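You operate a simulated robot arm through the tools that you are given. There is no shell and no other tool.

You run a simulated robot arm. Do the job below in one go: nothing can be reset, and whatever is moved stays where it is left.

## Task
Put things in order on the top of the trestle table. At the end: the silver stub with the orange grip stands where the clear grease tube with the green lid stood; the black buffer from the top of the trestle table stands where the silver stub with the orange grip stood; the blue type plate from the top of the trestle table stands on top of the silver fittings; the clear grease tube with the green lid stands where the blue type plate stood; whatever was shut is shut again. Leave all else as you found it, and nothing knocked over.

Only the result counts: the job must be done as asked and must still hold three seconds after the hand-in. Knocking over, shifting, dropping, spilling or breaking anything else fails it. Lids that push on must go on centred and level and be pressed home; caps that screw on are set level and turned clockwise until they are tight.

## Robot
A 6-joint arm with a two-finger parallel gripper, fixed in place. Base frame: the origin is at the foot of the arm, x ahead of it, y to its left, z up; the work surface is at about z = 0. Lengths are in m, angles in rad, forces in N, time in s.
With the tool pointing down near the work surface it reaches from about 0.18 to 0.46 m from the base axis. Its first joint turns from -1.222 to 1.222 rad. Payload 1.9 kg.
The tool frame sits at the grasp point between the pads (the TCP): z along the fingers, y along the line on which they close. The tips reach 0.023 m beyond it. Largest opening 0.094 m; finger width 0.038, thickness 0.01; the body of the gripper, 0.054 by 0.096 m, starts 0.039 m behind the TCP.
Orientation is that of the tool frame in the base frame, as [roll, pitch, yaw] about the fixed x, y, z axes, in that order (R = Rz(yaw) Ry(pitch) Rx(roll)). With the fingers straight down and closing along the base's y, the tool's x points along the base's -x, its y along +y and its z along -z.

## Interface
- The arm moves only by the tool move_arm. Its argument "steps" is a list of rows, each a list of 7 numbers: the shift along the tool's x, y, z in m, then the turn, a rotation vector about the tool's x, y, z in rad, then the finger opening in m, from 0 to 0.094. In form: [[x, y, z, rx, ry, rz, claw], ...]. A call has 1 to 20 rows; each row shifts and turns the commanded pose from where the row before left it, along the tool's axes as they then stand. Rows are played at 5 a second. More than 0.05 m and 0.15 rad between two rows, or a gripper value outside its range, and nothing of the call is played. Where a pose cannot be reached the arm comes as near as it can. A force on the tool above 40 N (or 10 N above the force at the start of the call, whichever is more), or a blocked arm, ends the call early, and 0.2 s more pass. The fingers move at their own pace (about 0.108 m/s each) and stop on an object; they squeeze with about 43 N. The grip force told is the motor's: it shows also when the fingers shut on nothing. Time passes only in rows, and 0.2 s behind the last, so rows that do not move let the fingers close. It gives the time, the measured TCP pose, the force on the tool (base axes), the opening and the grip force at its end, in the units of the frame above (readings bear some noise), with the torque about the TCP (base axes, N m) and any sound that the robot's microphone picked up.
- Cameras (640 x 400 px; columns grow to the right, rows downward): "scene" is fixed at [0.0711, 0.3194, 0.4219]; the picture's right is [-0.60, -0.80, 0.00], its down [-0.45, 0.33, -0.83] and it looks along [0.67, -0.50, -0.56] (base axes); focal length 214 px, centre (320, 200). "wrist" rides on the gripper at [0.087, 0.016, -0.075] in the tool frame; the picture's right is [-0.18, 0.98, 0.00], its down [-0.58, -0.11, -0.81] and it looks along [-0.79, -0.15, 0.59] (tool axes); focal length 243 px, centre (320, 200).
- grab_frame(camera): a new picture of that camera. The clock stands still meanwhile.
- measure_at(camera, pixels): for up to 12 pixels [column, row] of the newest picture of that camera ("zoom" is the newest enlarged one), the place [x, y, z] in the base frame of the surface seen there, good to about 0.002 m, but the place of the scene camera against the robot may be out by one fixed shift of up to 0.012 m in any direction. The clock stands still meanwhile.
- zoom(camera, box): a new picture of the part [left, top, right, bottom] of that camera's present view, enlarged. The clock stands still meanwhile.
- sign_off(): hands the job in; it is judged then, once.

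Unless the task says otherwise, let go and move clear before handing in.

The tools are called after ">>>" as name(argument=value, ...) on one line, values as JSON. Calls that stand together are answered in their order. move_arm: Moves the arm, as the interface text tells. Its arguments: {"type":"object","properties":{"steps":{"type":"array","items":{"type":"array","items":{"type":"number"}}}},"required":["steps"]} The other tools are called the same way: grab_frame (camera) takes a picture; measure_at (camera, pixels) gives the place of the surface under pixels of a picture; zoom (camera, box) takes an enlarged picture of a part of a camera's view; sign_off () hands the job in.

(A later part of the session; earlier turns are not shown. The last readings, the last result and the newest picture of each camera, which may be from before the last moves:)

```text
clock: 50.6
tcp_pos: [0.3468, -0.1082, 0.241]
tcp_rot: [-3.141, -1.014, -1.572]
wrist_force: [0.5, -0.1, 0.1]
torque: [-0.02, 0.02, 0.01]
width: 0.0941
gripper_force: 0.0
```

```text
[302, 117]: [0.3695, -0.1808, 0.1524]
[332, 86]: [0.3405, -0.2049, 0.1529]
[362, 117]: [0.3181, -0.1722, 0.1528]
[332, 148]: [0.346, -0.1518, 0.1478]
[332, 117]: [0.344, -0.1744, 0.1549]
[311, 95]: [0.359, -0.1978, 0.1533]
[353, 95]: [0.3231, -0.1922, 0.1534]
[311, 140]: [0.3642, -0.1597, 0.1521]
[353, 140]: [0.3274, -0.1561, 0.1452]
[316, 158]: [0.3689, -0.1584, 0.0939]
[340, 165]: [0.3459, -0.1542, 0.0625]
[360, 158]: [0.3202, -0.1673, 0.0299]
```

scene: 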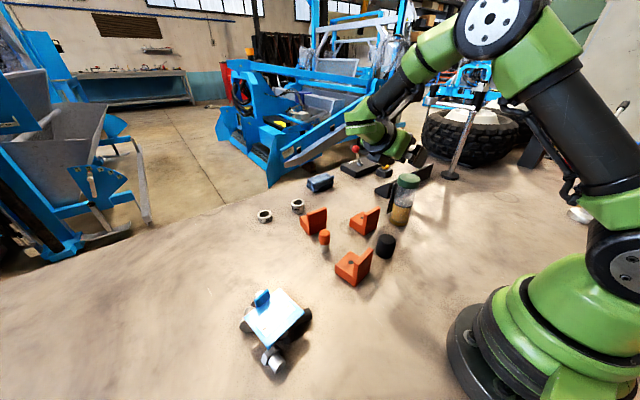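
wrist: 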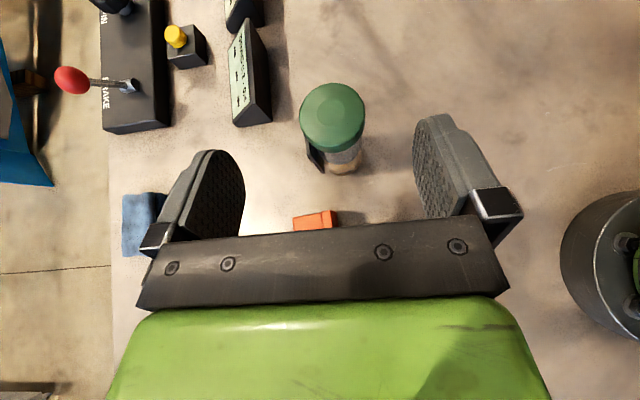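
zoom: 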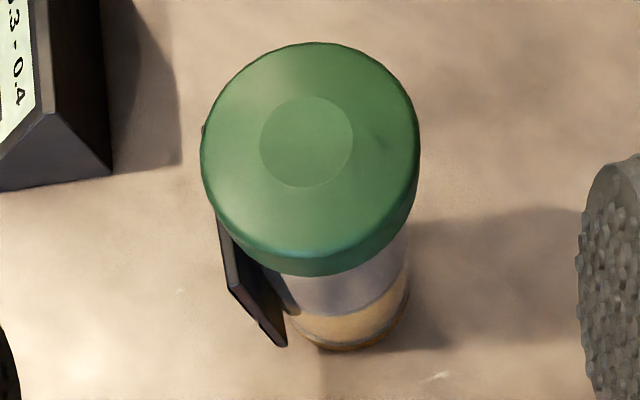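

The lid centre is (0.3435, −0.178). I'll move over it to y −0.1615 and descend most of the way with the fingers astride the tube and bar.

>>> move_arm(steps=[[0.0141, 0.0004, 0.0226, 0, 0, 0, 0.094], [0.0141, 0.0004, 0.0226, 0, 0, 0, 0.094], [0, 0, 0, 0, 0, 0, 0.094], [-0.0243, 0, 0.0152, 0, 0, 0, 0.094], [-0.0243, 0, 0.0152, 0, 0, 0, 0.094], [0, 0, 0, 0, 0, 0, 0.094]])

>>> grab_frame(camera="scene")

>>> grab_frame(camera="wrist")

>>> zoom(camera="scene", box=[340, 110, 460, 240])

```text
clock: 52.0
tcp_pos: [0.347, -0.1611, 0.1837]
tcp_rot: [-3.14, -1.012, -1.573]
wrist_force: [0.1, -0.4, 0.1]
torque: [0.01, -0.02, 0.02]
width: 0.094
gripper_force: 0.1
```

```text
taken
```

scene: 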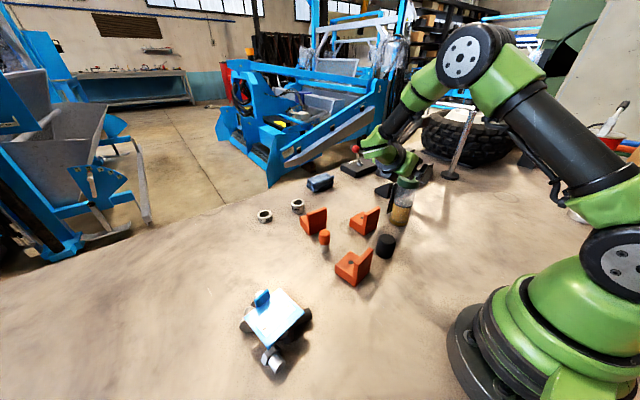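

```text
taken
```

wrist: 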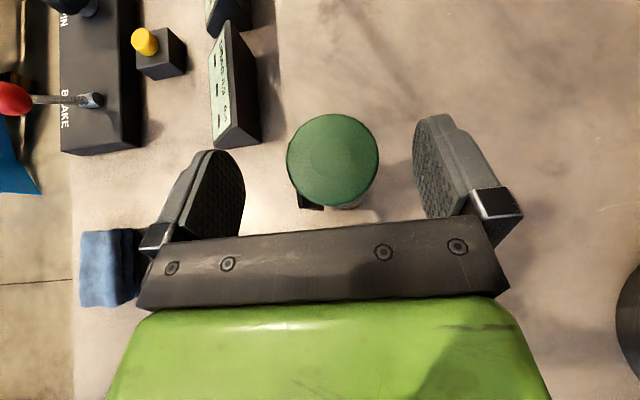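

```text
3.08 times, centred on (400, 175) of scene
```

zoom: 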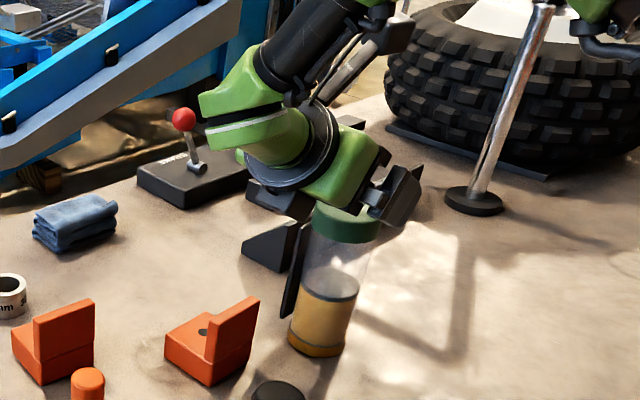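

The lid sits between the fingers at (333,160). I'll check its rim positions from this closer view.

>>> measure_at(camera="wrist", pixels=[[291, 158], [376, 158], [333, 117], [333, 198], [333, 158], [305, 128], [362, 128], [305, 203], [320, 208], [350, 206]])

```text
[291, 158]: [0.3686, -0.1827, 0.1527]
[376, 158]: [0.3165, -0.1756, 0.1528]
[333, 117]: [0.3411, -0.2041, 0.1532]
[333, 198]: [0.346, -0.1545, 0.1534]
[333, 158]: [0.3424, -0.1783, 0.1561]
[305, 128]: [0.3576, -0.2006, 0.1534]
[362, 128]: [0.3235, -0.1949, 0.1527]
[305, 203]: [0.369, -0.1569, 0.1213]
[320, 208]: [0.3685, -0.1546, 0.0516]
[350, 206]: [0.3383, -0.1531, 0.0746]
```

The lid centre is confirmed at (0.3425, −0.179). I'll descend to z ≈ 0.098.

>>> move_arm(steps=[[-0.0242, 0.0005, 0.0151, 0, 0, 0, 0.094], [-0.0242, 0, 0.0151, 0, 0, 0, 0.094], [-0.0242, 0, 0.0151, 0, 0, 0, 0.094], [0, 0, 0, 0, 0, 0, 0.094]])

>>> grab_frame(camera="wrist")

>>> zoom(camera="scene", box=[340, 140, 440, 240])

```text
clock: 53.0
tcp_pos: [0.3453, -0.1614, 0.0965]
tcp_rot: [-3.139, -1.011, -1.572]
wrist_force: [0.1, -1.1, -0.5]
torque: [-0.02, -0.02, 0.0]
width: 0.0942
gripper_force: 0.1
```

```text
taken
```

wrist: 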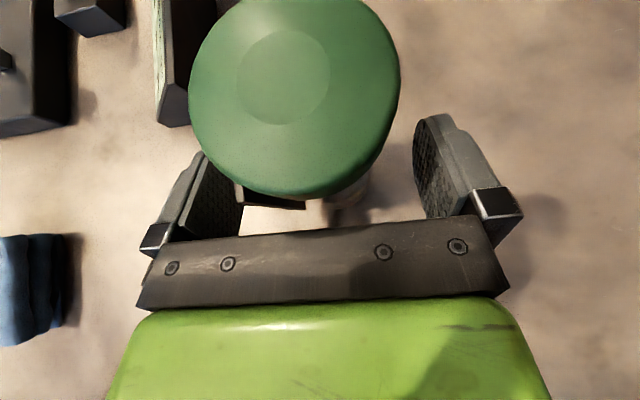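

```text
4.00 times, centred on (390, 190) of scene
```

zoom: 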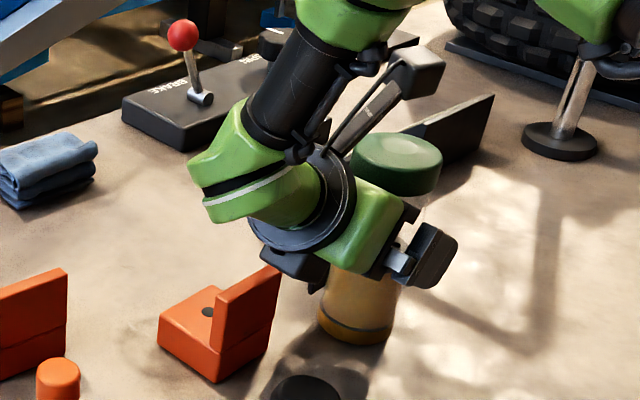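

The fingers straddle the tube and bar with even gaps and no contact. Now closing.

>>> move_arm(steps=[[0, 0, 0, 0, 0, 0, 0.07], [0, 0, 0, 0, 0, 0, 0.06], [0, 0, 0, 0, 0, 0, 0.05], [0, 0, 0, 0, 0, 0, 0.04], [0, 0, 0, 0, 0, 0, 0.04]])

>>> grab_frame(camera="wrist")

>>> zoom(camera="scene", box=[340, 140, 440, 240])

```text
clock: 54.2
tcp_pos: [0.3454, -0.1615, 0.0977]
tcp_rot: [-3.14, -1.013, -1.572]
wrist_force: [0.5, -0.9, 0.3]
torque: [-0.09, 0.11, 0.11]
width: 0.0587
gripper_force: 43.0
```

```text
taken
```

wrist: 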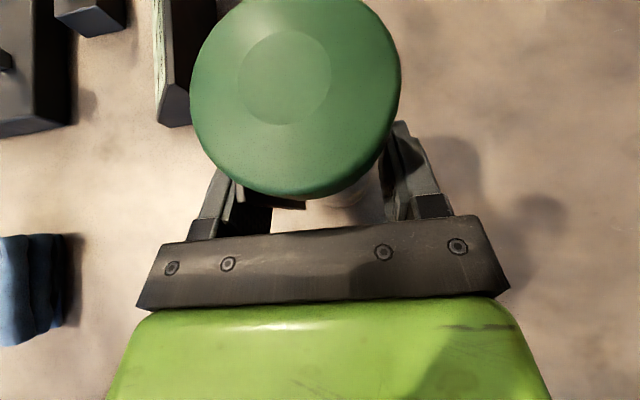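

```text
4.00 times, centred on (390, 190) of scene
```

zoom: 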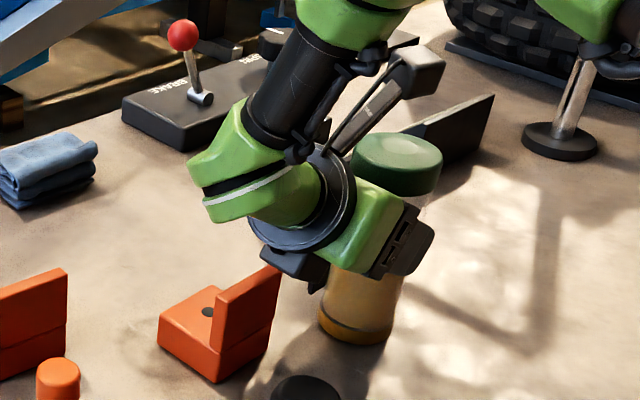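

Gripped at width 0.0587, as predicted. I'll lift 1 cm gently and check.

>>> move_arm(steps=[[0.0042, 0, -0.00265, 0, 0, 0, 0.04], [0.0042, 0, -0.00265, 0, 0, 0, 0.04], [0, 0, 0, 0, 0, 0, 0.04]])

>>> zoom(camera="scene", box=[340, 140, 440, 240])

>>> grab_frame(camera="wrist")

```text
clock: 55.0
tcp_pos: [0.3448, -0.1614, 0.1069]
tcp_rot: [-3.14, -1.011, -1.572]
wrist_force: [-0.3, -0.8, -5.1]
torque: [0.12, 0.02, 0.03]
width: 0.0582
gripper_force: 42.8
```

```text
4.00 times, centred on (390, 190) of scene
```

zoom: 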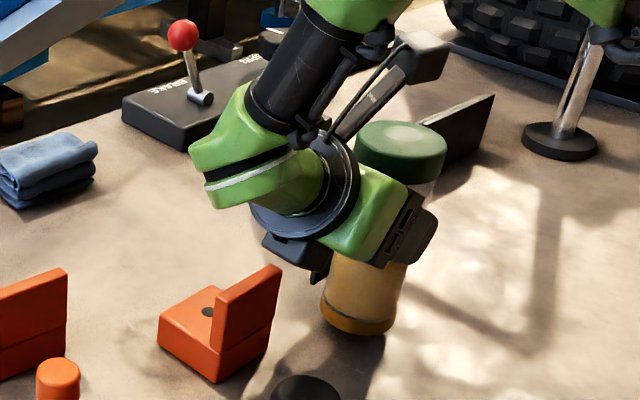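

```text
taken
```

wrist: 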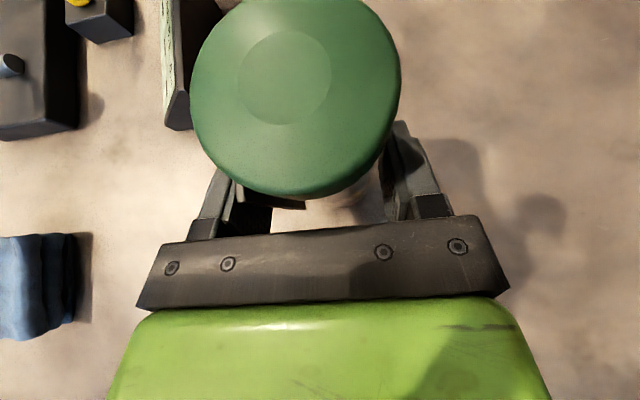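

The tube lifts cleanly (about 5 N), lid in place and upright. I'll raise 3 cm more and carry it to over the plate's former place (0.285, −0.319).

>>> move_arm(steps=[[0.0127, 0, -0.00795, 0, 0, 0, 0.04], [0.0127, 0, -0.00795, 0, 0, 0, 0.04], [0.0124, 0.0095, 0.0198, 0, 0, 0, 0.04], [0.0124, 0.0095, 0.0198, 0, 0, 0, 0.04], [0.0124, 0.0095, 0.0198, 0, 0, 0, 0.04], [0.0124, 0.0095, 0.0198, 0, 0, 0, 0.04], [0.0124, 0.0095, 0.0198, 0, 0, 0, 0.04], [0.0124, 0.0095, 0.0198, 0, 0, 0, 0.04], [0, 0, 0, 0, 0, 0, 0.04], [0, 0, 0, 0, 0, 0, 0.04]])

>>> grab_frame(camera="wrist")

>>> grab_frame(camera="scene")

```text
clock: 57.2
tcp_pos: [0.2878, -0.3011, 0.1387]
tcp_rot: [-3.141, -1.011, -1.574]
wrist_force: [0.3, -0.1, -3.9]
torque: [0.09, -0.03, -0.01]
width: 0.0586
gripper_force: 42.9
```

```text
taken
```

wrist: 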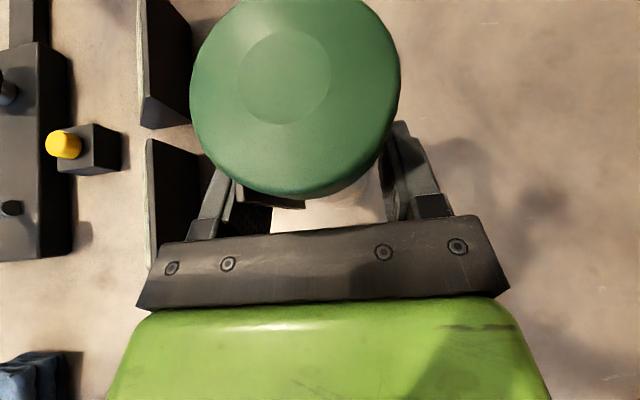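

```text
taken
```

scene: 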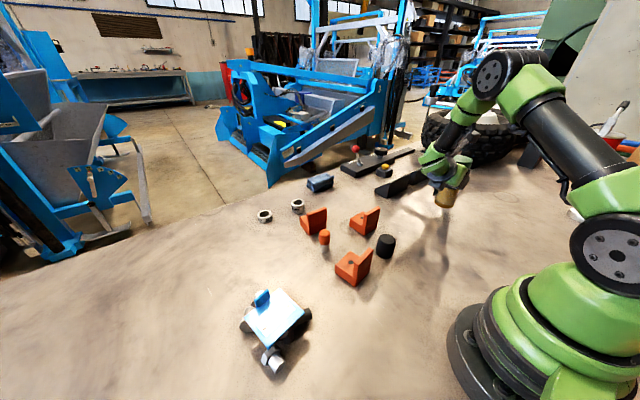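

I'll measure the lid's position now, to place the tube accurately.

>>> measure_at(camera="wrist", pixels=[[283, 77], [194, 85], [398, 85], [290, 190], [283, 30], [240, 75], [330, 75], [300, 205], [270, 205], [375, 180]])

>>> zoom(camera="scene", box=[400, 130, 500, 230])

```text
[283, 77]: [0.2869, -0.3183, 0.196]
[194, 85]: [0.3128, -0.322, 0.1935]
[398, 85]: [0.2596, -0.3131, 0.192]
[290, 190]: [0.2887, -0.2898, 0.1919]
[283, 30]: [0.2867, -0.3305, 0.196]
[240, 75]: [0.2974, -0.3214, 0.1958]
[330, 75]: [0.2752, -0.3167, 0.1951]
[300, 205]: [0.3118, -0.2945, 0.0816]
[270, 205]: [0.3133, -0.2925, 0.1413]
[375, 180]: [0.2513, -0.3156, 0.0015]
```

```text
4.00 times, centred on (450, 180) of scene
```

zoom: 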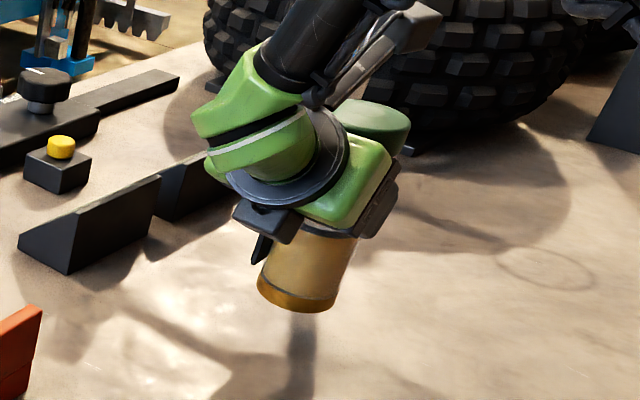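

The tube axis is at about (0.286, −0.3185), within a millimetre, with 4 cm to go down. I'll lower 3.6 cm, then step to contact.

>>> move_arm(steps=[[-0.01018, 0.0005, 0.00636, 0, 0, 0, 0.04], [-0.01018, 0.0005, 0.00636, 0, 0, 0, 0.04], [-0.01018, 0, 0.00636, 0, 0, 0, 0.04], [0, 0, 0, 0, 0, 0, 0.04]])

```text
clock: 58.2
tcp_pos: [0.2869, -0.3001, 0.0991]
tcp_rot: [3.14, -1.011, -1.57]
wrist_force: [0.4, 0.2, -5.5]
torque: [0.09, 0.03, 0.01]
width: 0.0583
gripper_force: 42.8
```

About 2 mm remain (Fz −5.5, still hanging). I'll step 1.2 mm.

>>> move_arm(steps=[[-0.00102, 0, 0.00064, 0, 0, 0, 0.04], [0, 0, 0, 0, 0, 0, 0.04]])

```text
clock: 58.8
tcp_pos: [0.2871, -0.301, 0.0994]
tcp_rot: [3.141, -1.011, -1.573]
wrist_force: [0.3, -0.3, -4.2]
torque: [0.06, 0.01, -0.01]
width: 0.0585
gripper_force: 43.5
```

>>> move_arm(steps=[[-0.00102, 0, 0.00064, 0, 0, 0, 0.04], [0, 0, 0, 0, 0, 0, 0.04]])

```text
clock: 59.4
tcp_pos: [0.2873, -0.3009, 0.0973]
tcp_rot: [3.141, -1.013, -1.573]
wrist_force: [0.8, 0.8, -4.9]
torque: [0.11, -0.02, -0.02]
width: 0.0586
gripper_force: 43.2
```

>>> move_arm(steps=[[-0.00085, 0, 0.00053, 0, 0, 0, 0.04], [0, 0, 0, 0, 0, 0, 0.04]])

```text
clock: 60.0
tcp_pos: [0.2876, -0.3004, 0.0967]
tcp_rot: [-3.141, -1.011, -1.572]
wrist_force: [-0.9, 2.2, 3.1]
torque: [0.29, 0.15, 0.05]
width: 0.0586
gripper_force: 43.0
```

The tube touches down (Fz went from −5 to +3). I'll open the fingers and look before lifting away.

>>> move_arm(steps=[[0, 0, 0, 0, 0, 0, 0.065], [0, 0, 0, 0, 0, 0, 0.08], [0, 0, 0, 0, 0, 0, 0.094], [0, 0, 0, 0, 0, 0, 0.094]])

>>> grab_frame(camera="wrist")

>>> zoom(camera="scene", box=[400, 130, 500, 230])

```text
clock: 61.0
tcp_pos: [0.2878, -0.3007, 0.0972]
tcp_rot: [3.141, -1.012, -1.574]
wrist_force: [0.8, -0.1, 0.4]
torque: [0.01, 0.0, -0.03]
width: 0.0939
gripper_force: 0.1
```

```text
taken
```

wrist: 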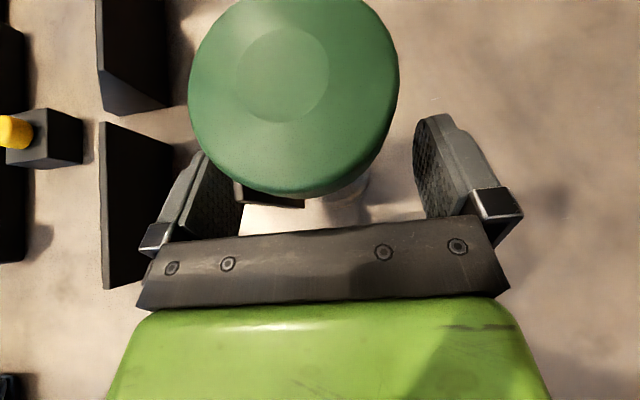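

```text
4.00 times, centred on (450, 180) of scene
```

zoom: 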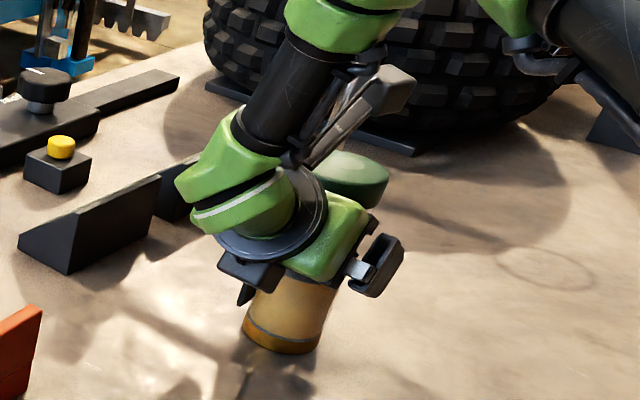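

The tube stands on its own. I'll lift straight up, back away to +y, and untilt the hand.

>>> move_arm(steps=[[0.00848, 0, -0.0053, 0, 0, 0, 0.094], [0.02544, 0, -0.0159, 0, 0, 0, 0.094], [0.02544, 0, -0.0159, 0, 0, 0, 0.094], [0.02544, 0, -0.0159, 0, 0, 0, 0.094], [0.02544, 0, -0.0159, 0, 0, 0, 0.094], [-0.0212, 0, -0.0339, 0, 0, 0, 0.094], [-0.0212, 0, -0.0339, 0, 0, 0, 0.094], [0, 0, 0, 0, -0.1446, 0, 0.094], [0, 0, 0, 0, -0.1446, 0, 0.094], [0, 0, 0, 0, -0.1446, 0, 0.094], [0, 0, 0, 0, -0.1446, 0, 0.094], [0, 0, 0, 0, -0.1446, 0, 0.094], [0, 0, 0, 0, -0.1446, 0, 0.094], [0, 0, 0, 0, -0.1446, 0, 0.094], [0, 0, 0, 0, 0, 0, 0.094]])

>>> grab_frame(camera="wrist")

>>> grab_frame(camera="scene")

>>> zoom(camera="scene", box=[380, 150, 500, 250])

```text
clock: 64.2
tcp_pos: [0.287, -0.2212, 0.2286]
tcp_rot: [-3.141, 0.001, -1.573]
wrist_force: [0.1, 0.1, 0.1]
torque: [-0.01, 0.01, 0.01]
width: 0.0941
gripper_force: 0.1
```

```text
taken
```

wrist: 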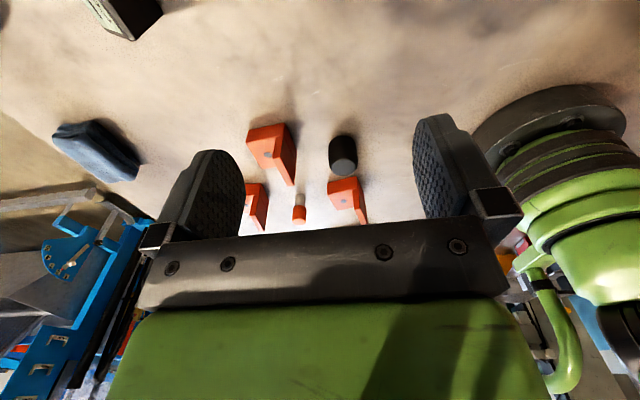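

```text
taken
```

scene: 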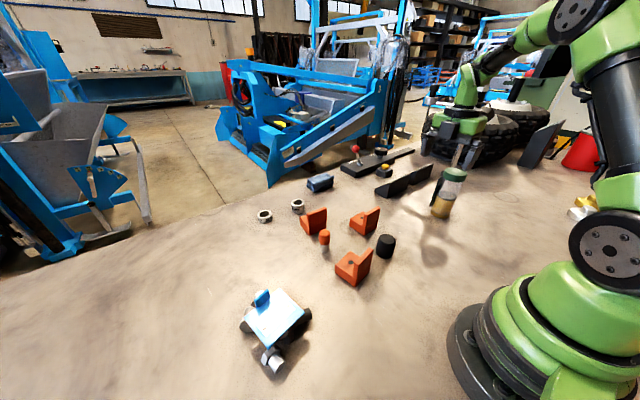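

```text
4.00 times, centred on (440, 200) of scene
```

zoom: 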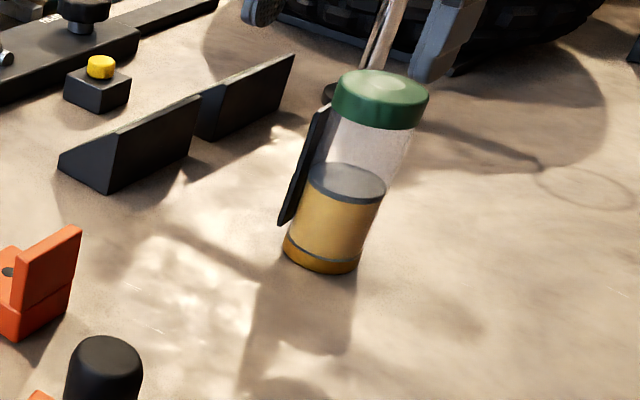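

The tube stands upright, lid on, where the plate was. Next is the stub, so I'll move to look at it from close up.

>>> move_arm(steps=[[-0.0467, -0.0022, 0.005, 0, 0, 0, 0.094], [-0.0467, -0.0022, 0.005, 0, 0, 0, 0.094], [-0.0467, -0.0022, 0.005, 0, 0, 0, 0.094], [-0.0467, -0.0022, 0.005, 0, 0, 0, 0.094], [-0.0467, -0.0022, 0.005, 0, 0, 0, 0.094], [-0.0467, -0.0022, 0.005, 0, 0, 0, 0.094], [0, 0, 0, 0, 0, 0.1428, 0.094], [0, 0, 0, 0, 0, 0.1428, 0.094], [0, 0, 0, 0, 0, 0.1428, 0.094], [0, 0, 0, 0, 0, 0.1428, 0.094], [0, 0, 0, 0, 0, 0.1428, 0.094], [0, 0, 0, 0, 0, 0.1428, 0.094], [0, 0, 0, 0, 0, 0.1428, 0.094], [0, 0, 0, 0, 0, 0.1428, 0.094], [0, 0, 0, 0, 0, 0.1428, 0.094], [0, 0, 0, 0, 0, 0.1428, 0.094], [0, 0, 0, 0, 0, 0.1428, 0.094], [0, 0, 0, 0, 0, 0, 0.06]])

>>> grab_frame(camera="wrist")

```text
clock: 68.0
tcp_pos: [0.3006, 0.0604, 0.1962]
tcp_rot: [3.141, 0.0, 3.138]
wrist_force: [-0.1, 0.2, 1.1]
torque: [0.0, -0.03, -0.01]
width: 0.0599
gripper_force: 0.1
```

```text
taken
```

wrist: 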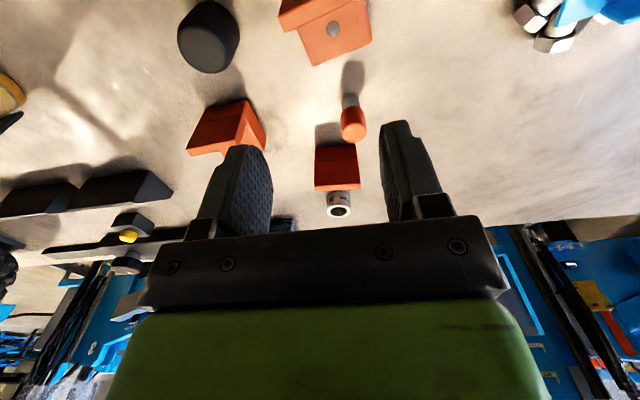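

>>> zoom(camera="wrist", box=[300, 70, 400, 190])

>>> measure_at(camera="wrist", pixels=[[354, 135], [342, 125], [366, 125], [353, 112], [351, 100], [345, 100], [358, 100], [320, 150], [356, 150], [336, 170], [318, 188], [358, 188]])

>>> measure_at(camera="wrist", pixels=[[350, 95], [346, 97], [357, 97], [354, 128], [346, 133], [363, 133], [354, 140], [335, 148], [373, 30], [325, 60], [340, 120], [205, 50]])

```text
3.33 times, centred on (350, 130) of wrist
```

zoom: 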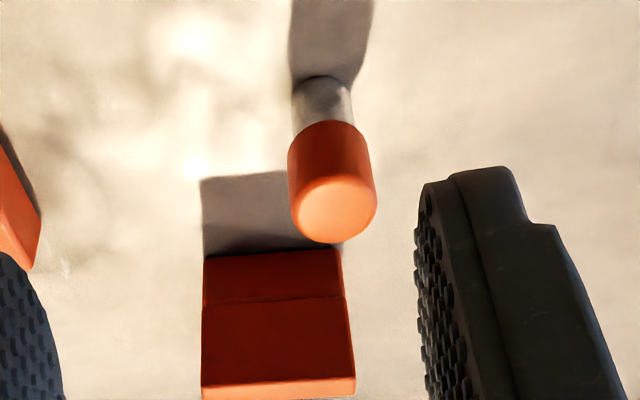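

```text
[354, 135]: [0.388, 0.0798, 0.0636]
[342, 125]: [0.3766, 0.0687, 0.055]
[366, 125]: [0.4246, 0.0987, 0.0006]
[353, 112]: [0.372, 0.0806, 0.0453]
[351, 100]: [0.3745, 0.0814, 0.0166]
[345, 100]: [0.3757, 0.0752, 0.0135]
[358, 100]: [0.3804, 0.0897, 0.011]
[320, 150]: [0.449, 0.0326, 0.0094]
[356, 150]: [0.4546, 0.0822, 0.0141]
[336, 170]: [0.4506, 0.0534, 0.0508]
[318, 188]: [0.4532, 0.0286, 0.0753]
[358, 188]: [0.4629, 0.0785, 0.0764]
```

```text
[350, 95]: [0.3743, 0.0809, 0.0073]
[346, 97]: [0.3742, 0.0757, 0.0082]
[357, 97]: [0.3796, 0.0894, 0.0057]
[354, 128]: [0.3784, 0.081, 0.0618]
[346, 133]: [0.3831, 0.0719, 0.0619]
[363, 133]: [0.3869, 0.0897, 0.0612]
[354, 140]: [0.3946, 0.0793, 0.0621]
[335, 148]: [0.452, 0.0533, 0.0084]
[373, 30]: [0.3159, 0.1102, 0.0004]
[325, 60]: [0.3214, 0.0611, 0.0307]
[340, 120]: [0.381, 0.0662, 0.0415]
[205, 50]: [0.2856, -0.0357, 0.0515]
```

The stub axis is about (0.383, 0.080), grip radius ~0.012 and top z 0.063. I'll move above it and part-way down, then check.

>>> move_arm(steps=[[-0.0412, 0.0097, 0, 0, 0, 0, 0.06], [-0.0412, 0.0097, 0, 0, 0, 0, 0.06], [0, 0, 0.045, 0, 0, 0, 0.06], [0, 0, 0.045, 0, 0, 0, 0.06], [0, 0, 0, 0, 0, 0, 0.06]])

>>> grab_frame(camera="wrist")

>>> zoom(camera="scene", box=[280, 180, 380, 270])

```text
clock: 69.2
tcp_pos: [0.3839, 0.0792, 0.1091]
tcp_rot: [-3.141, 0.002, -3.141]
wrist_force: [-0.1, 0.2, 0.3]
torque: [0.03, -0.02, -0.02]
width: 0.0599
gripper_force: 0.1
```

```text
taken
```

wrist: 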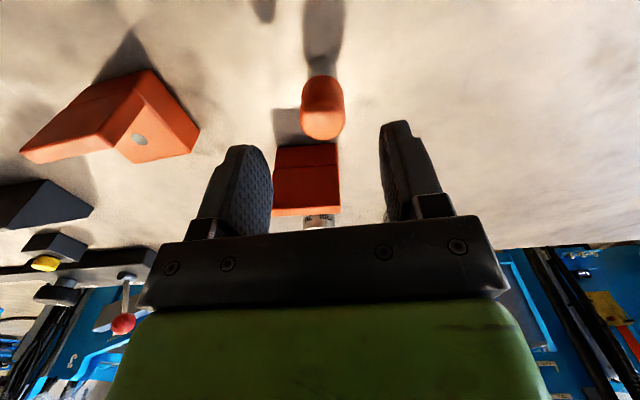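

```text
4.44 times, centred on (330, 225) of scene
```

zoom: 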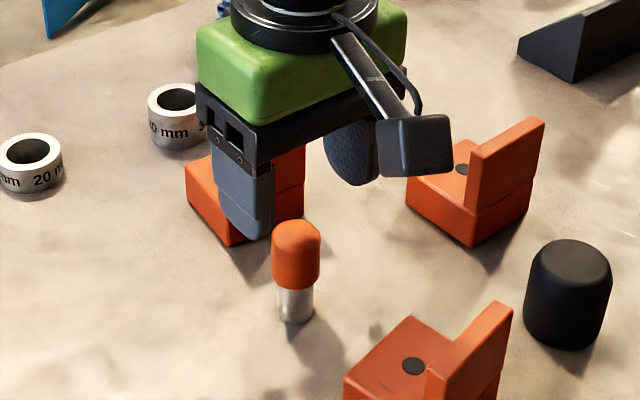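

I'll recheck the stub from here, with its grip at wrist (322,108).

>>> measure_at(camera="wrist", pixels=[[303, 100], [343, 100], [322, 85], [322, 105], [322, 120], [322, 135], [306, 120], [340, 120], [312, 68], [334, 66], [322, 66], [322, 138]])

```text
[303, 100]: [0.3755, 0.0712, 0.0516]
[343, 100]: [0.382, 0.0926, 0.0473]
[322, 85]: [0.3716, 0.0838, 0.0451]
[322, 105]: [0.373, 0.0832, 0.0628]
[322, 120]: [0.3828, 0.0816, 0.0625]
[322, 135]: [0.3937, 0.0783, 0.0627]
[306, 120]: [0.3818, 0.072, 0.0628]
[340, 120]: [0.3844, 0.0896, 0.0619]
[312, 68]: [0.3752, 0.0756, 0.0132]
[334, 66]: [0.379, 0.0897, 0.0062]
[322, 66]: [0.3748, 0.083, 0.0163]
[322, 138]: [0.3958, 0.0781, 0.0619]
```

The stub axis refines to (0.3835, 0.081). I'll lower to z≈0.046 and close.

>>> move_arm(steps=[[0, 0.0015, 0.0, 0, 0, 0, 0.06], [0, 0, 0.0315, 0, 0, 0, 0.06], [0, 0, 0.0315, 0, 0, 0, 0.06], [0, 0, 0, 0, 0, 0, 0.06], [0, 0, 0, 0, 0, 0, 0.04], [0, 0, 0, 0, 0, 0, 0.025], [0, 0, 0, 0, 0, 0, 0.01], [0, 0, 0, 0, 0, 0, 0.01]])

>>> grab_frame(camera="wrist")

```text
clock: 71.0
tcp_pos: [0.3831, 0.08, 0.0463]
tcp_rot: [3.141, 0.001, 3.141]
wrist_force: [0.3, 0.1, 0.3]
torque: [0.0, 0.02, 0.03]
width: 0.0267
gripper_force: 42.9
```

```text
taken
```

wrist: 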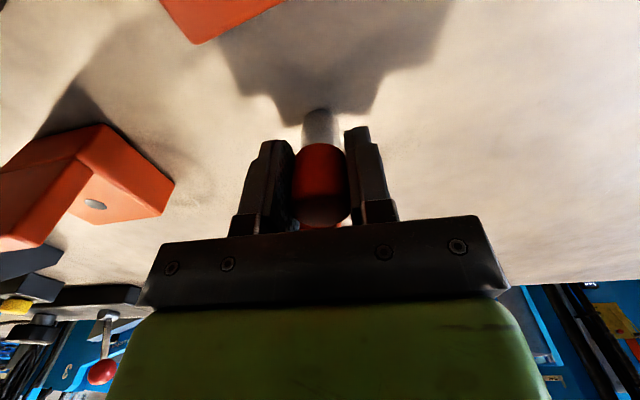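

The stub is gripped (width 0.0267). I'll lift it high and carry it to the tube's former place (0.3425, −0.179).

>>> move_arm(steps=[[0, 0, -0.01, 0, 0, 0, 0.01], [0, 0, -0.042, 0, 0, 0, 0.01], [0, 0, -0.042, 0, 0, 0, 0.01], [0.00683, -0.0432, 0, 0, 0, 0, 0.01], [0.00683, -0.0432, 0, 0, 0, 0, 0.01], [0.00683, -0.0432, 0, 0, 0, 0, 0.01], [0.00683, -0.0432, 0, 0, 0, 0, 0.01], [0.00683, -0.0432, 0, 0, 0, 0, 0.01], [0.00683, -0.0432, 0, 0, 0, 0, 0.01], [0, 0, 0.03, 0, 0, 0, 0.01], [0, 0, 0.03, 0, 0, 0, 0.01], [0, 0, 0.025, 0, 0, 0, 0.01], [0, 0, 0, 0, 0, 0, 0.01]])

>>> grab_frame(camera="wrist")

>>> zoom(camera="scene", box=[340, 150, 460, 250])

```text
clock: 73.8
tcp_pos: [0.343, -0.1791, 0.0548]
tcp_rot: [3.141, 0.0, 3.137]
wrist_force: [0.5, -0.8, -1.1]
torque: [-0.01, -0.02, 0.0]
width: 0.0271
gripper_force: 43.1
```

```text
taken
```

wrist: 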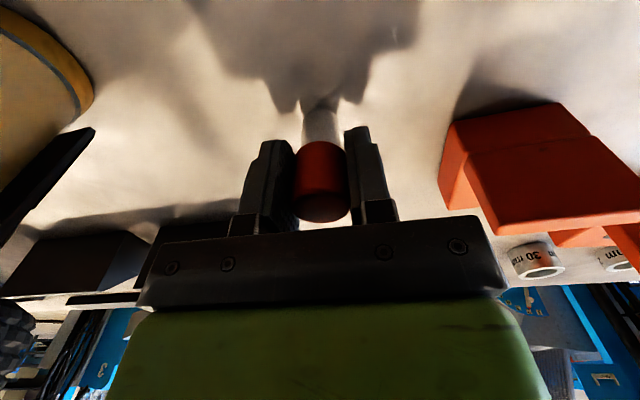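

```text
4.00 times, centred on (400, 200) of scene
```

zoom: 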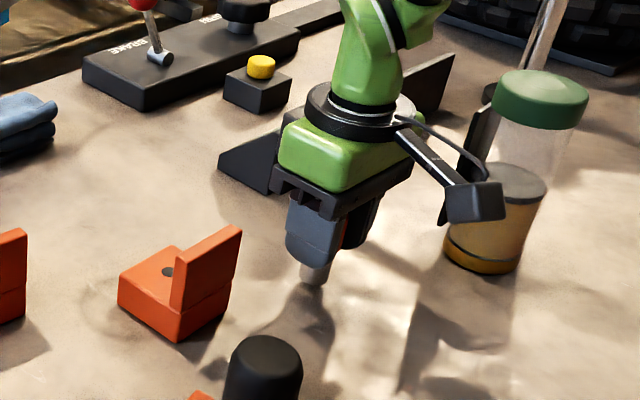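

At (0.343, −0.179, 0.055), about 8 mm remain. I'll lower 6.5 mm, then step.

>>> move_arm(steps=[[0, 0, 0.0065, 0, 0, 0, 0.01], [0, 0, 0, 0, 0, 0, 0.01]])

>>> move_arm(steps=[[0, 0, 0.001, 0, 0, 0, 0.01], [0, 0, 0, 0, 0, 0, 0.01]])

```text
clock: 74.4
tcp_pos: [0.3432, -0.1803, 0.0481]
tcp_rot: [3.14, 0.003, -3.141]
wrist_force: [-0.7, -0.3, 5.3]
torque: [-0.1, 0.06, 0.01]
width: 0.0272
gripper_force: 42.9
```

```text
clock: 75.0
tcp_pos: [0.3427, -0.1798, 0.0461]
tcp_rot: [-3.141, 0.002, -3.141]
wrist_force: [3.5, 1.2, 7.0]
torque: [0.12, -0.17, 0.0]
width: 0.0271
gripper_force: 43.5
```

The stub is on the table (Fz +5 to +7). Releasing.

>>> move_arm(steps=[[0, 0, -0.0007, 0, 0, 0, 0.01], [0, 0, 0, 0, 0, 0, 0.04], [0, 0, 0, 0, 0, 0, 0.055], [0, 0, 0, 0, 0, 0, 0.06], [0, 0, -0.02, 0, 0, 0, 0.06], [0, 0, -0.045, 0, 0, 0, 0.06], [0, 0, -0.045, 0, 0, 0, 0.06], [0, 0, -0.04, 0, 0, 0, 0.08]])

>>> grab_frame(camera="scene")

>>> zoom(camera="scene", box=[340, 150, 460, 250])

>>> grab_frame(camera="wrist")

```text
clock: 76.8
tcp_pos: [0.34, -0.1807, 0.1991]
tcp_rot: [-3.14, -0.001, 3.14]
wrist_force: [-0.2, 0.2, -0.7]
torque: [-0.02, 0.01, 0.03]
width: 0.08
gripper_force: 0.0
```

```text
taken
```

scene: 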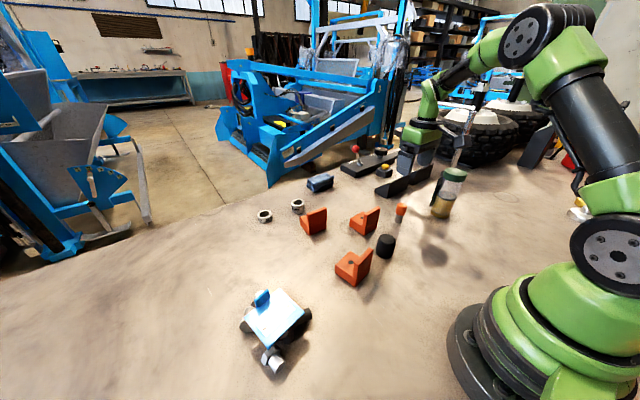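

```text
4.00 times, centred on (400, 200) of scene
```

zoom: 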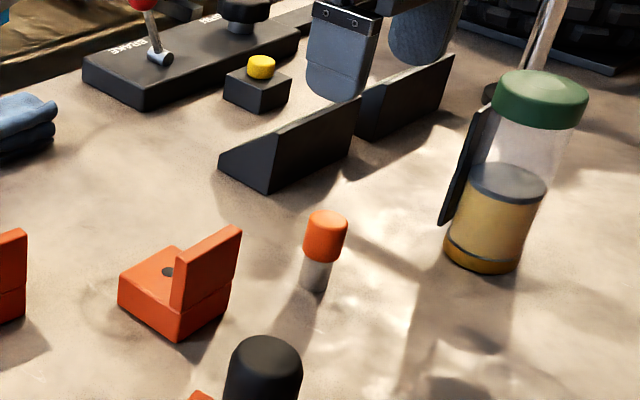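

```text
taken
```

wrist: 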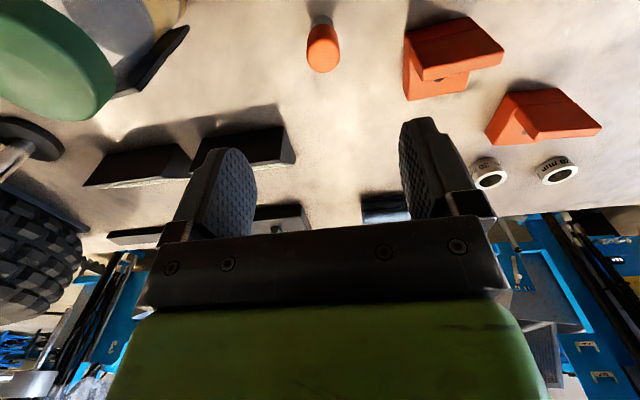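

The stub stands upright where the tube was. Next is the buffer, so I'll move to view it and measure it and the stub.

>>> measure_at(camera="wrist", pixels=[[323, 60], [308, 45], [338, 45], [322, 25], [312, 20], [330, 20], [323, 70], [323, 50]])

>>> move_arm(steps=[[0.0225, 0.0327, 0, 0, 0, 0, 0.08], [0.0225, 0.0327, 0, 0, 0, 0, 0.08], [0.0225, 0.0327, 0, 0, 0, 0, 0.08], [0.0225, 0.0327, 0, 0, 0, 0, 0.08], [0, 0, 0, 0, 0, 0, 0.08]])

>>> grab_frame(camera="wrist")

```text
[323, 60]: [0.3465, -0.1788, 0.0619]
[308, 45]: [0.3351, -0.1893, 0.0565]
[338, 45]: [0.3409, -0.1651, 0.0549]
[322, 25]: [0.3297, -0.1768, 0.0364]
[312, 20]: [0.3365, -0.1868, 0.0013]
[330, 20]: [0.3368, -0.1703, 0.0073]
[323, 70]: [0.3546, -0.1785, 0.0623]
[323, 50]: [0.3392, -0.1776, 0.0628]
```

```text
clock: 78.0
tcp_pos: [0.2526, -0.0485, 0.1947]
tcp_rot: [3.141, 0.0, 3.139]
wrist_force: [0.4, -0.1, -0.1]
torque: [-0.01, 0.05, 0.0]
width: 0.0796
gripper_force: 0.0
```

```text
taken
```

wrist: 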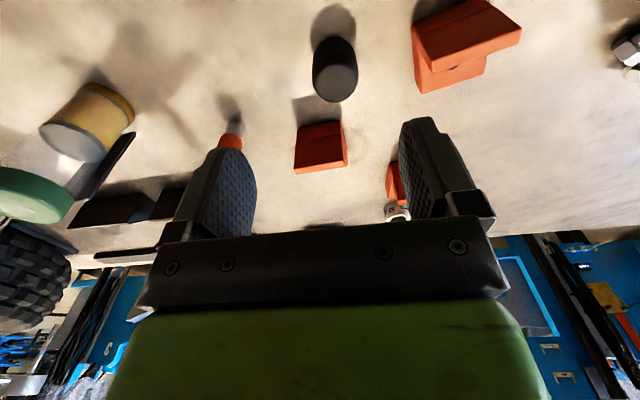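

The stub is at (0.343, −0.178), on target. The buffer is at wrist (335,68), so I'll measure it.

>>> zoom(camera="wrist", box=[290, 10, 380, 120])

>>> measure_at(camera="wrist", pixels=[[337, 85], [315, 75], [356, 75], [337, 100], [337, 68], [325, 80], [350, 80], [335, 45], [316, 55], [354, 55], [420, 60], [418, 85]])

```text
3.64 times, centred on (335, 65) of wrist
```

zoom: 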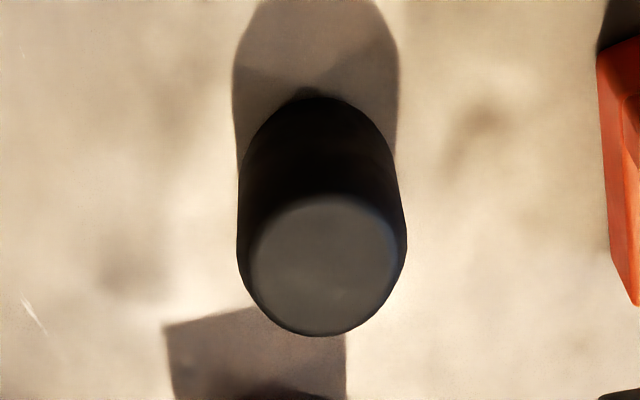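

```text
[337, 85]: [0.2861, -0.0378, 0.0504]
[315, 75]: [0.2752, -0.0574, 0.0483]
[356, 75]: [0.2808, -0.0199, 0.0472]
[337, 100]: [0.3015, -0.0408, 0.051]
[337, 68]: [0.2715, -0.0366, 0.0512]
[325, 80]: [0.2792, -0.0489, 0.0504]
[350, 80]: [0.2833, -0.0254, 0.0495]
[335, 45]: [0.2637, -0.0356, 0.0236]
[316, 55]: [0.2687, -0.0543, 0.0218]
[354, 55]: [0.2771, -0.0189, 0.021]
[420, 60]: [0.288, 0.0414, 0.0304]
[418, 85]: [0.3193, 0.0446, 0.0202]
```

The buffer axis is (0.284, −0.0385), radius ~0.0195 and height 0.051. I'll move over it, lower, and close.

>>> move_arm(steps=[[-0.0312, 0.01, 0, 0, 0, 0, 0.08], [0, 0, 0.04, 0, 0, 0, 0.08], [0, 0, 0.04, 0, 0, 0, 0.08], [0, 0, 0, 0, 0, 0, 0.08]])

>>> grab_frame(camera="wrist")

```text
clock: 79.0
tcp_pos: [0.284, -0.0395, 0.1146]
tcp_rot: [3.141, 0.0, 3.139]
wrist_force: [-0.5, -0.5, -0.6]
torque: [-0.04, 0.02, 0.01]
width: 0.0798
gripper_force: 0.1
```

```text
taken
```

wrist: 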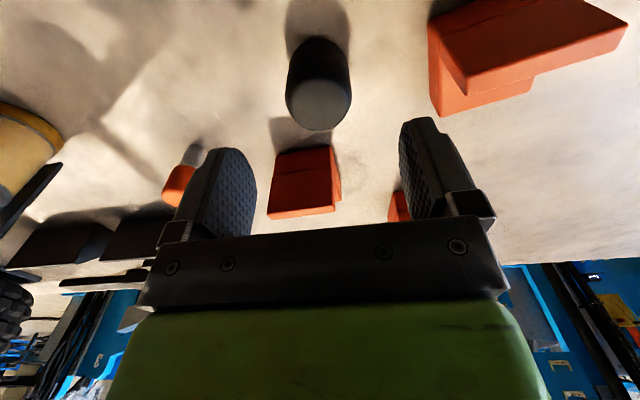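

The buffer is centred between the fingers. Going down and closing.

>>> move_arm(steps=[[0, 0.0005, 0.04, 0, 0, 0, 0.08], [0, 0, 0.0425, 0, 0, 0, 0.08], [0, 0, 0, 0, 0, 0, 0.08], [0, 0, 0, 0, 0, 0, 0.06], [0, 0, 0, 0, 0, 0, 0.045], [0, 0, 0, 0, 0, 0, 0.03], [0, 0, 0, 0, 0, 0, 0.02], [0, 0, 0, 0, 0, 0, 0.02]])

>>> grab_frame(camera="wrist")

```text
clock: 80.8
tcp_pos: [0.2842, -0.0395, 0.0329]
tcp_rot: [-3.141, 0.001, -3.141]
wrist_force: [0.2, 0.9, -0.3]
torque: [0.02, 0.0, 0.02]
width: 0.0437
gripper_force: 42.8
```

```text
taken
```

wrist: 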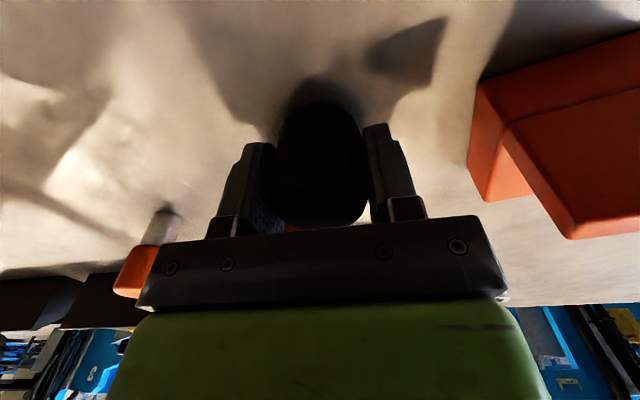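

The buffer is gripped (width 0.0437). I'll lift it and carry it to the stub's former place (0.3835, 0.081).

>>> move_arm(steps=[[0, 0, -0.012, 0, 0, 0, 0.02], [0, 0, -0.045, 0, 0, 0, 0.02], [0, 0, -0.045, 0, 0, 0, 0.02], [-0.0246, 0.0301, 0, 0, 0, 0, 0.02], [-0.0246, 0.0301, 0, 0, 0, 0, 0.02], [-0.0246, 0.0301, 0, 0, 0, 0, 0.02], [-0.0246, 0.0301, 0, 0, 0, 0, 0.02], [0, 0, 0.035, 0, 0, 0, 0.02], [0, 0, 0.03, 0, 0, 0, 0.02], [0, 0, 0.025, 0, 0, 0, 0.02], [0, 0, 0, 0, 0, 0, 0.02]])

>>> zoom(camera="scene", box=[280, 180, 400, 280])

>>> grab_frame(camera="wrist")

```text
clock: 83.2
tcp_pos: [0.3823, 0.0828, 0.0469]
tcp_rot: [3.14, 0.0, 3.14]
wrist_force: [0.2, -0.3, -1.6]
torque: [0.02, -0.04, 0.02]
width: 0.0435
gripper_force: 43.1
```

```text
4.00 times, centred on (340, 230) of scene
```

zoom: 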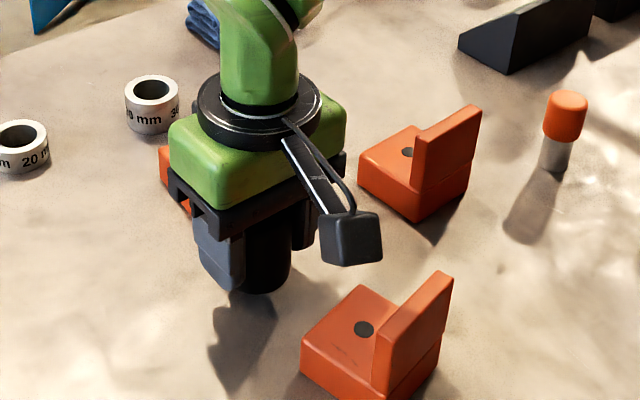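

```text
taken
```

wrist: 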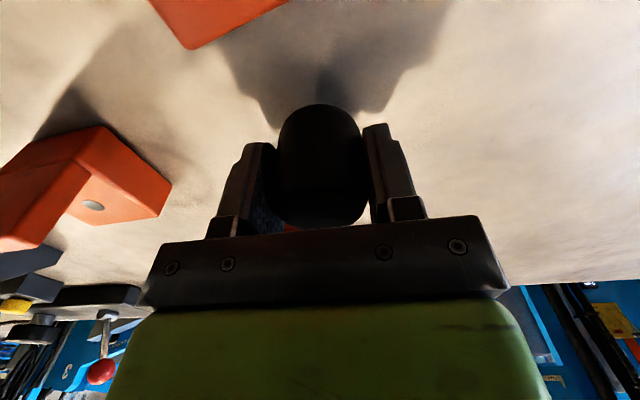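

About 14 mm are left. I'll lower 11 mm and re-read the pose.

>>> move_arm(steps=[[0, 0, 0.0055, 0, 0, 0, 0.02], [0, 0, 0.0055, 0, 0, 0, 0.02], [0, 0, 0, 0, 0, 0, 0.02]])

>>> move_arm(steps=[[0, 0, 0, 0, 0, 0, 0.02]])

```text
clock: 84.0
tcp_pos: [0.3812, 0.0825, 0.0353]
tcp_rot: [3.14, 0.0, -3.141]
wrist_force: [0.4, -0.2, -0.6]
torque: [0.0, -0.03, -0.03]
width: 0.0435
gripper_force: 42.8
```

```text
clock: 84.4
tcp_pos: [0.3815, 0.0818, 0.0353]
tcp_rot: [-3.141, 0.0, -3.141]
wrist_force: [-0.4, -0.2, -0.9]
torque: [-0.02, 0.0, -0.01]
width: 0.0434
gripper_force: 42.5
```

The average TCP is (0.3817, 0.0824). I'll nudge it by (+1, −1) mm and step down 1.2 mm.

>>> move_arm(steps=[[-0.001, -0.001, 0, 0, 0, 0, 0.02], [0, 0, 0.0012, 0, 0, 0, 0.02], [0, 0, 0, 0, 0, 0, 0.02]])

```text
clock: 85.2
tcp_pos: [0.3843, 0.0814, 0.0343]
tcp_rot: [3.141, 0.0, -3.142]
wrist_force: [-0.6, 0.1, -0.5]
torque: [0.01, -0.01, 0.0]
width: 0.0437
gripper_force: 43.1
```

>>> move_arm(steps=[[0, 0, 0.0012, 0, 0, 0, 0.02], [0, 0, 0, 0, 0, 0, 0.02]])

```text
clock: 85.8
tcp_pos: [0.3838, 0.0818, 0.0319]
tcp_rot: [-3.14, -0.002, 3.141]
wrist_force: [-0.7, -0.9, -1.3]
torque: [0.0, -0.01, 0.06]
width: 0.0434
gripper_force: 42.9
```

>>> move_arm(steps=[[0, 0, 0.001, 0, 0, 0, 0.02], [0, 0, 0, 0, 0, 0, 0.02]])

```text
clock: 86.4
tcp_pos: [0.3819, 0.0821, 0.0329]
tcp_rot: [-3.141, 0.002, 3.139]
wrist_force: [-8.1, -3.5, 23.4]
torque: [-0.09, 0.28, -0.02]
width: 0.0434
gripper_force: 42.9
```

Firm contact (Fz 23 N). I'll ease up 0.8 mm and release.

>>> move_arm(steps=[[0, 0, -0.0008, 0, 0, 0, 0.02], [0, 0, 0, 0, 0, 0, 0.02]])

>>> move_arm(steps=[[0, 0, 0, 0, 0, 0, 0.055], [0, 0, 0, 0, 0, 0, 0.075], [0, 0, 0, 0, 0, 0, 0.08], [0, 0, -0.02, 0, 0, 0, 0.08], [0, 0, -0.045, 0, 0, 0, 0.08], [0, 0, -0.045, 0, 0, 0, 0.08], [0.03, 0, -0.04, 0, 0, 0, 0.08], [0.04, 0, -0.02, 0, 0, 0, 0.08], [0, 0, 0, 0, 0, 0, 0.08]])

>>> grab_frame(camera="scene")

>>> grab_frame(camera="wrist")

```text
clock: 87.0
tcp_pos: [0.3838, 0.081, 0.0328]
tcp_rot: [3.142, 0.0, -3.141]
wrist_force: [-7.3, -2.8, 17.5]
torque: [-0.11, 0.11, -0.02]
width: 0.0439
gripper_force: 42.7
```

```text
clock: 89.0
tcp_pos: [0.3107, 0.083, 0.206]
tcp_rot: [-3.141, -0.001, -3.141]
wrist_force: [0.3, -0.8, 0.6]
torque: [-0.01, 0.01, -0.01]
width: 0.0801
gripper_force: 0.1
```

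```text
taken
```

scene: 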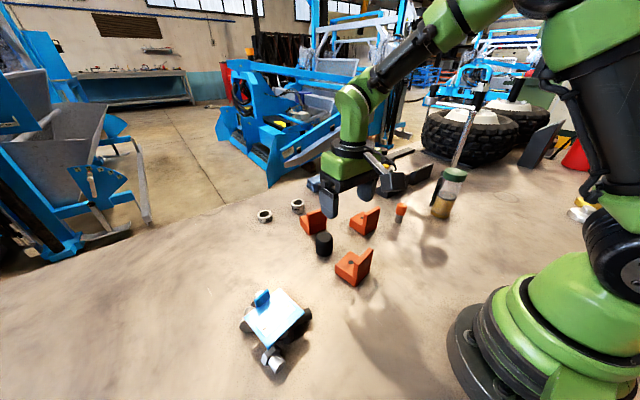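

```text
taken
```

wrist: 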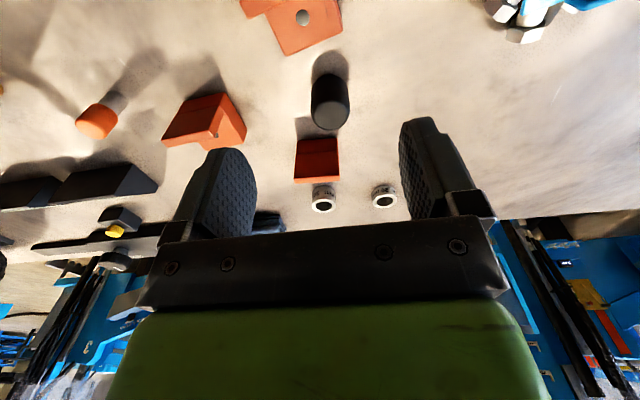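

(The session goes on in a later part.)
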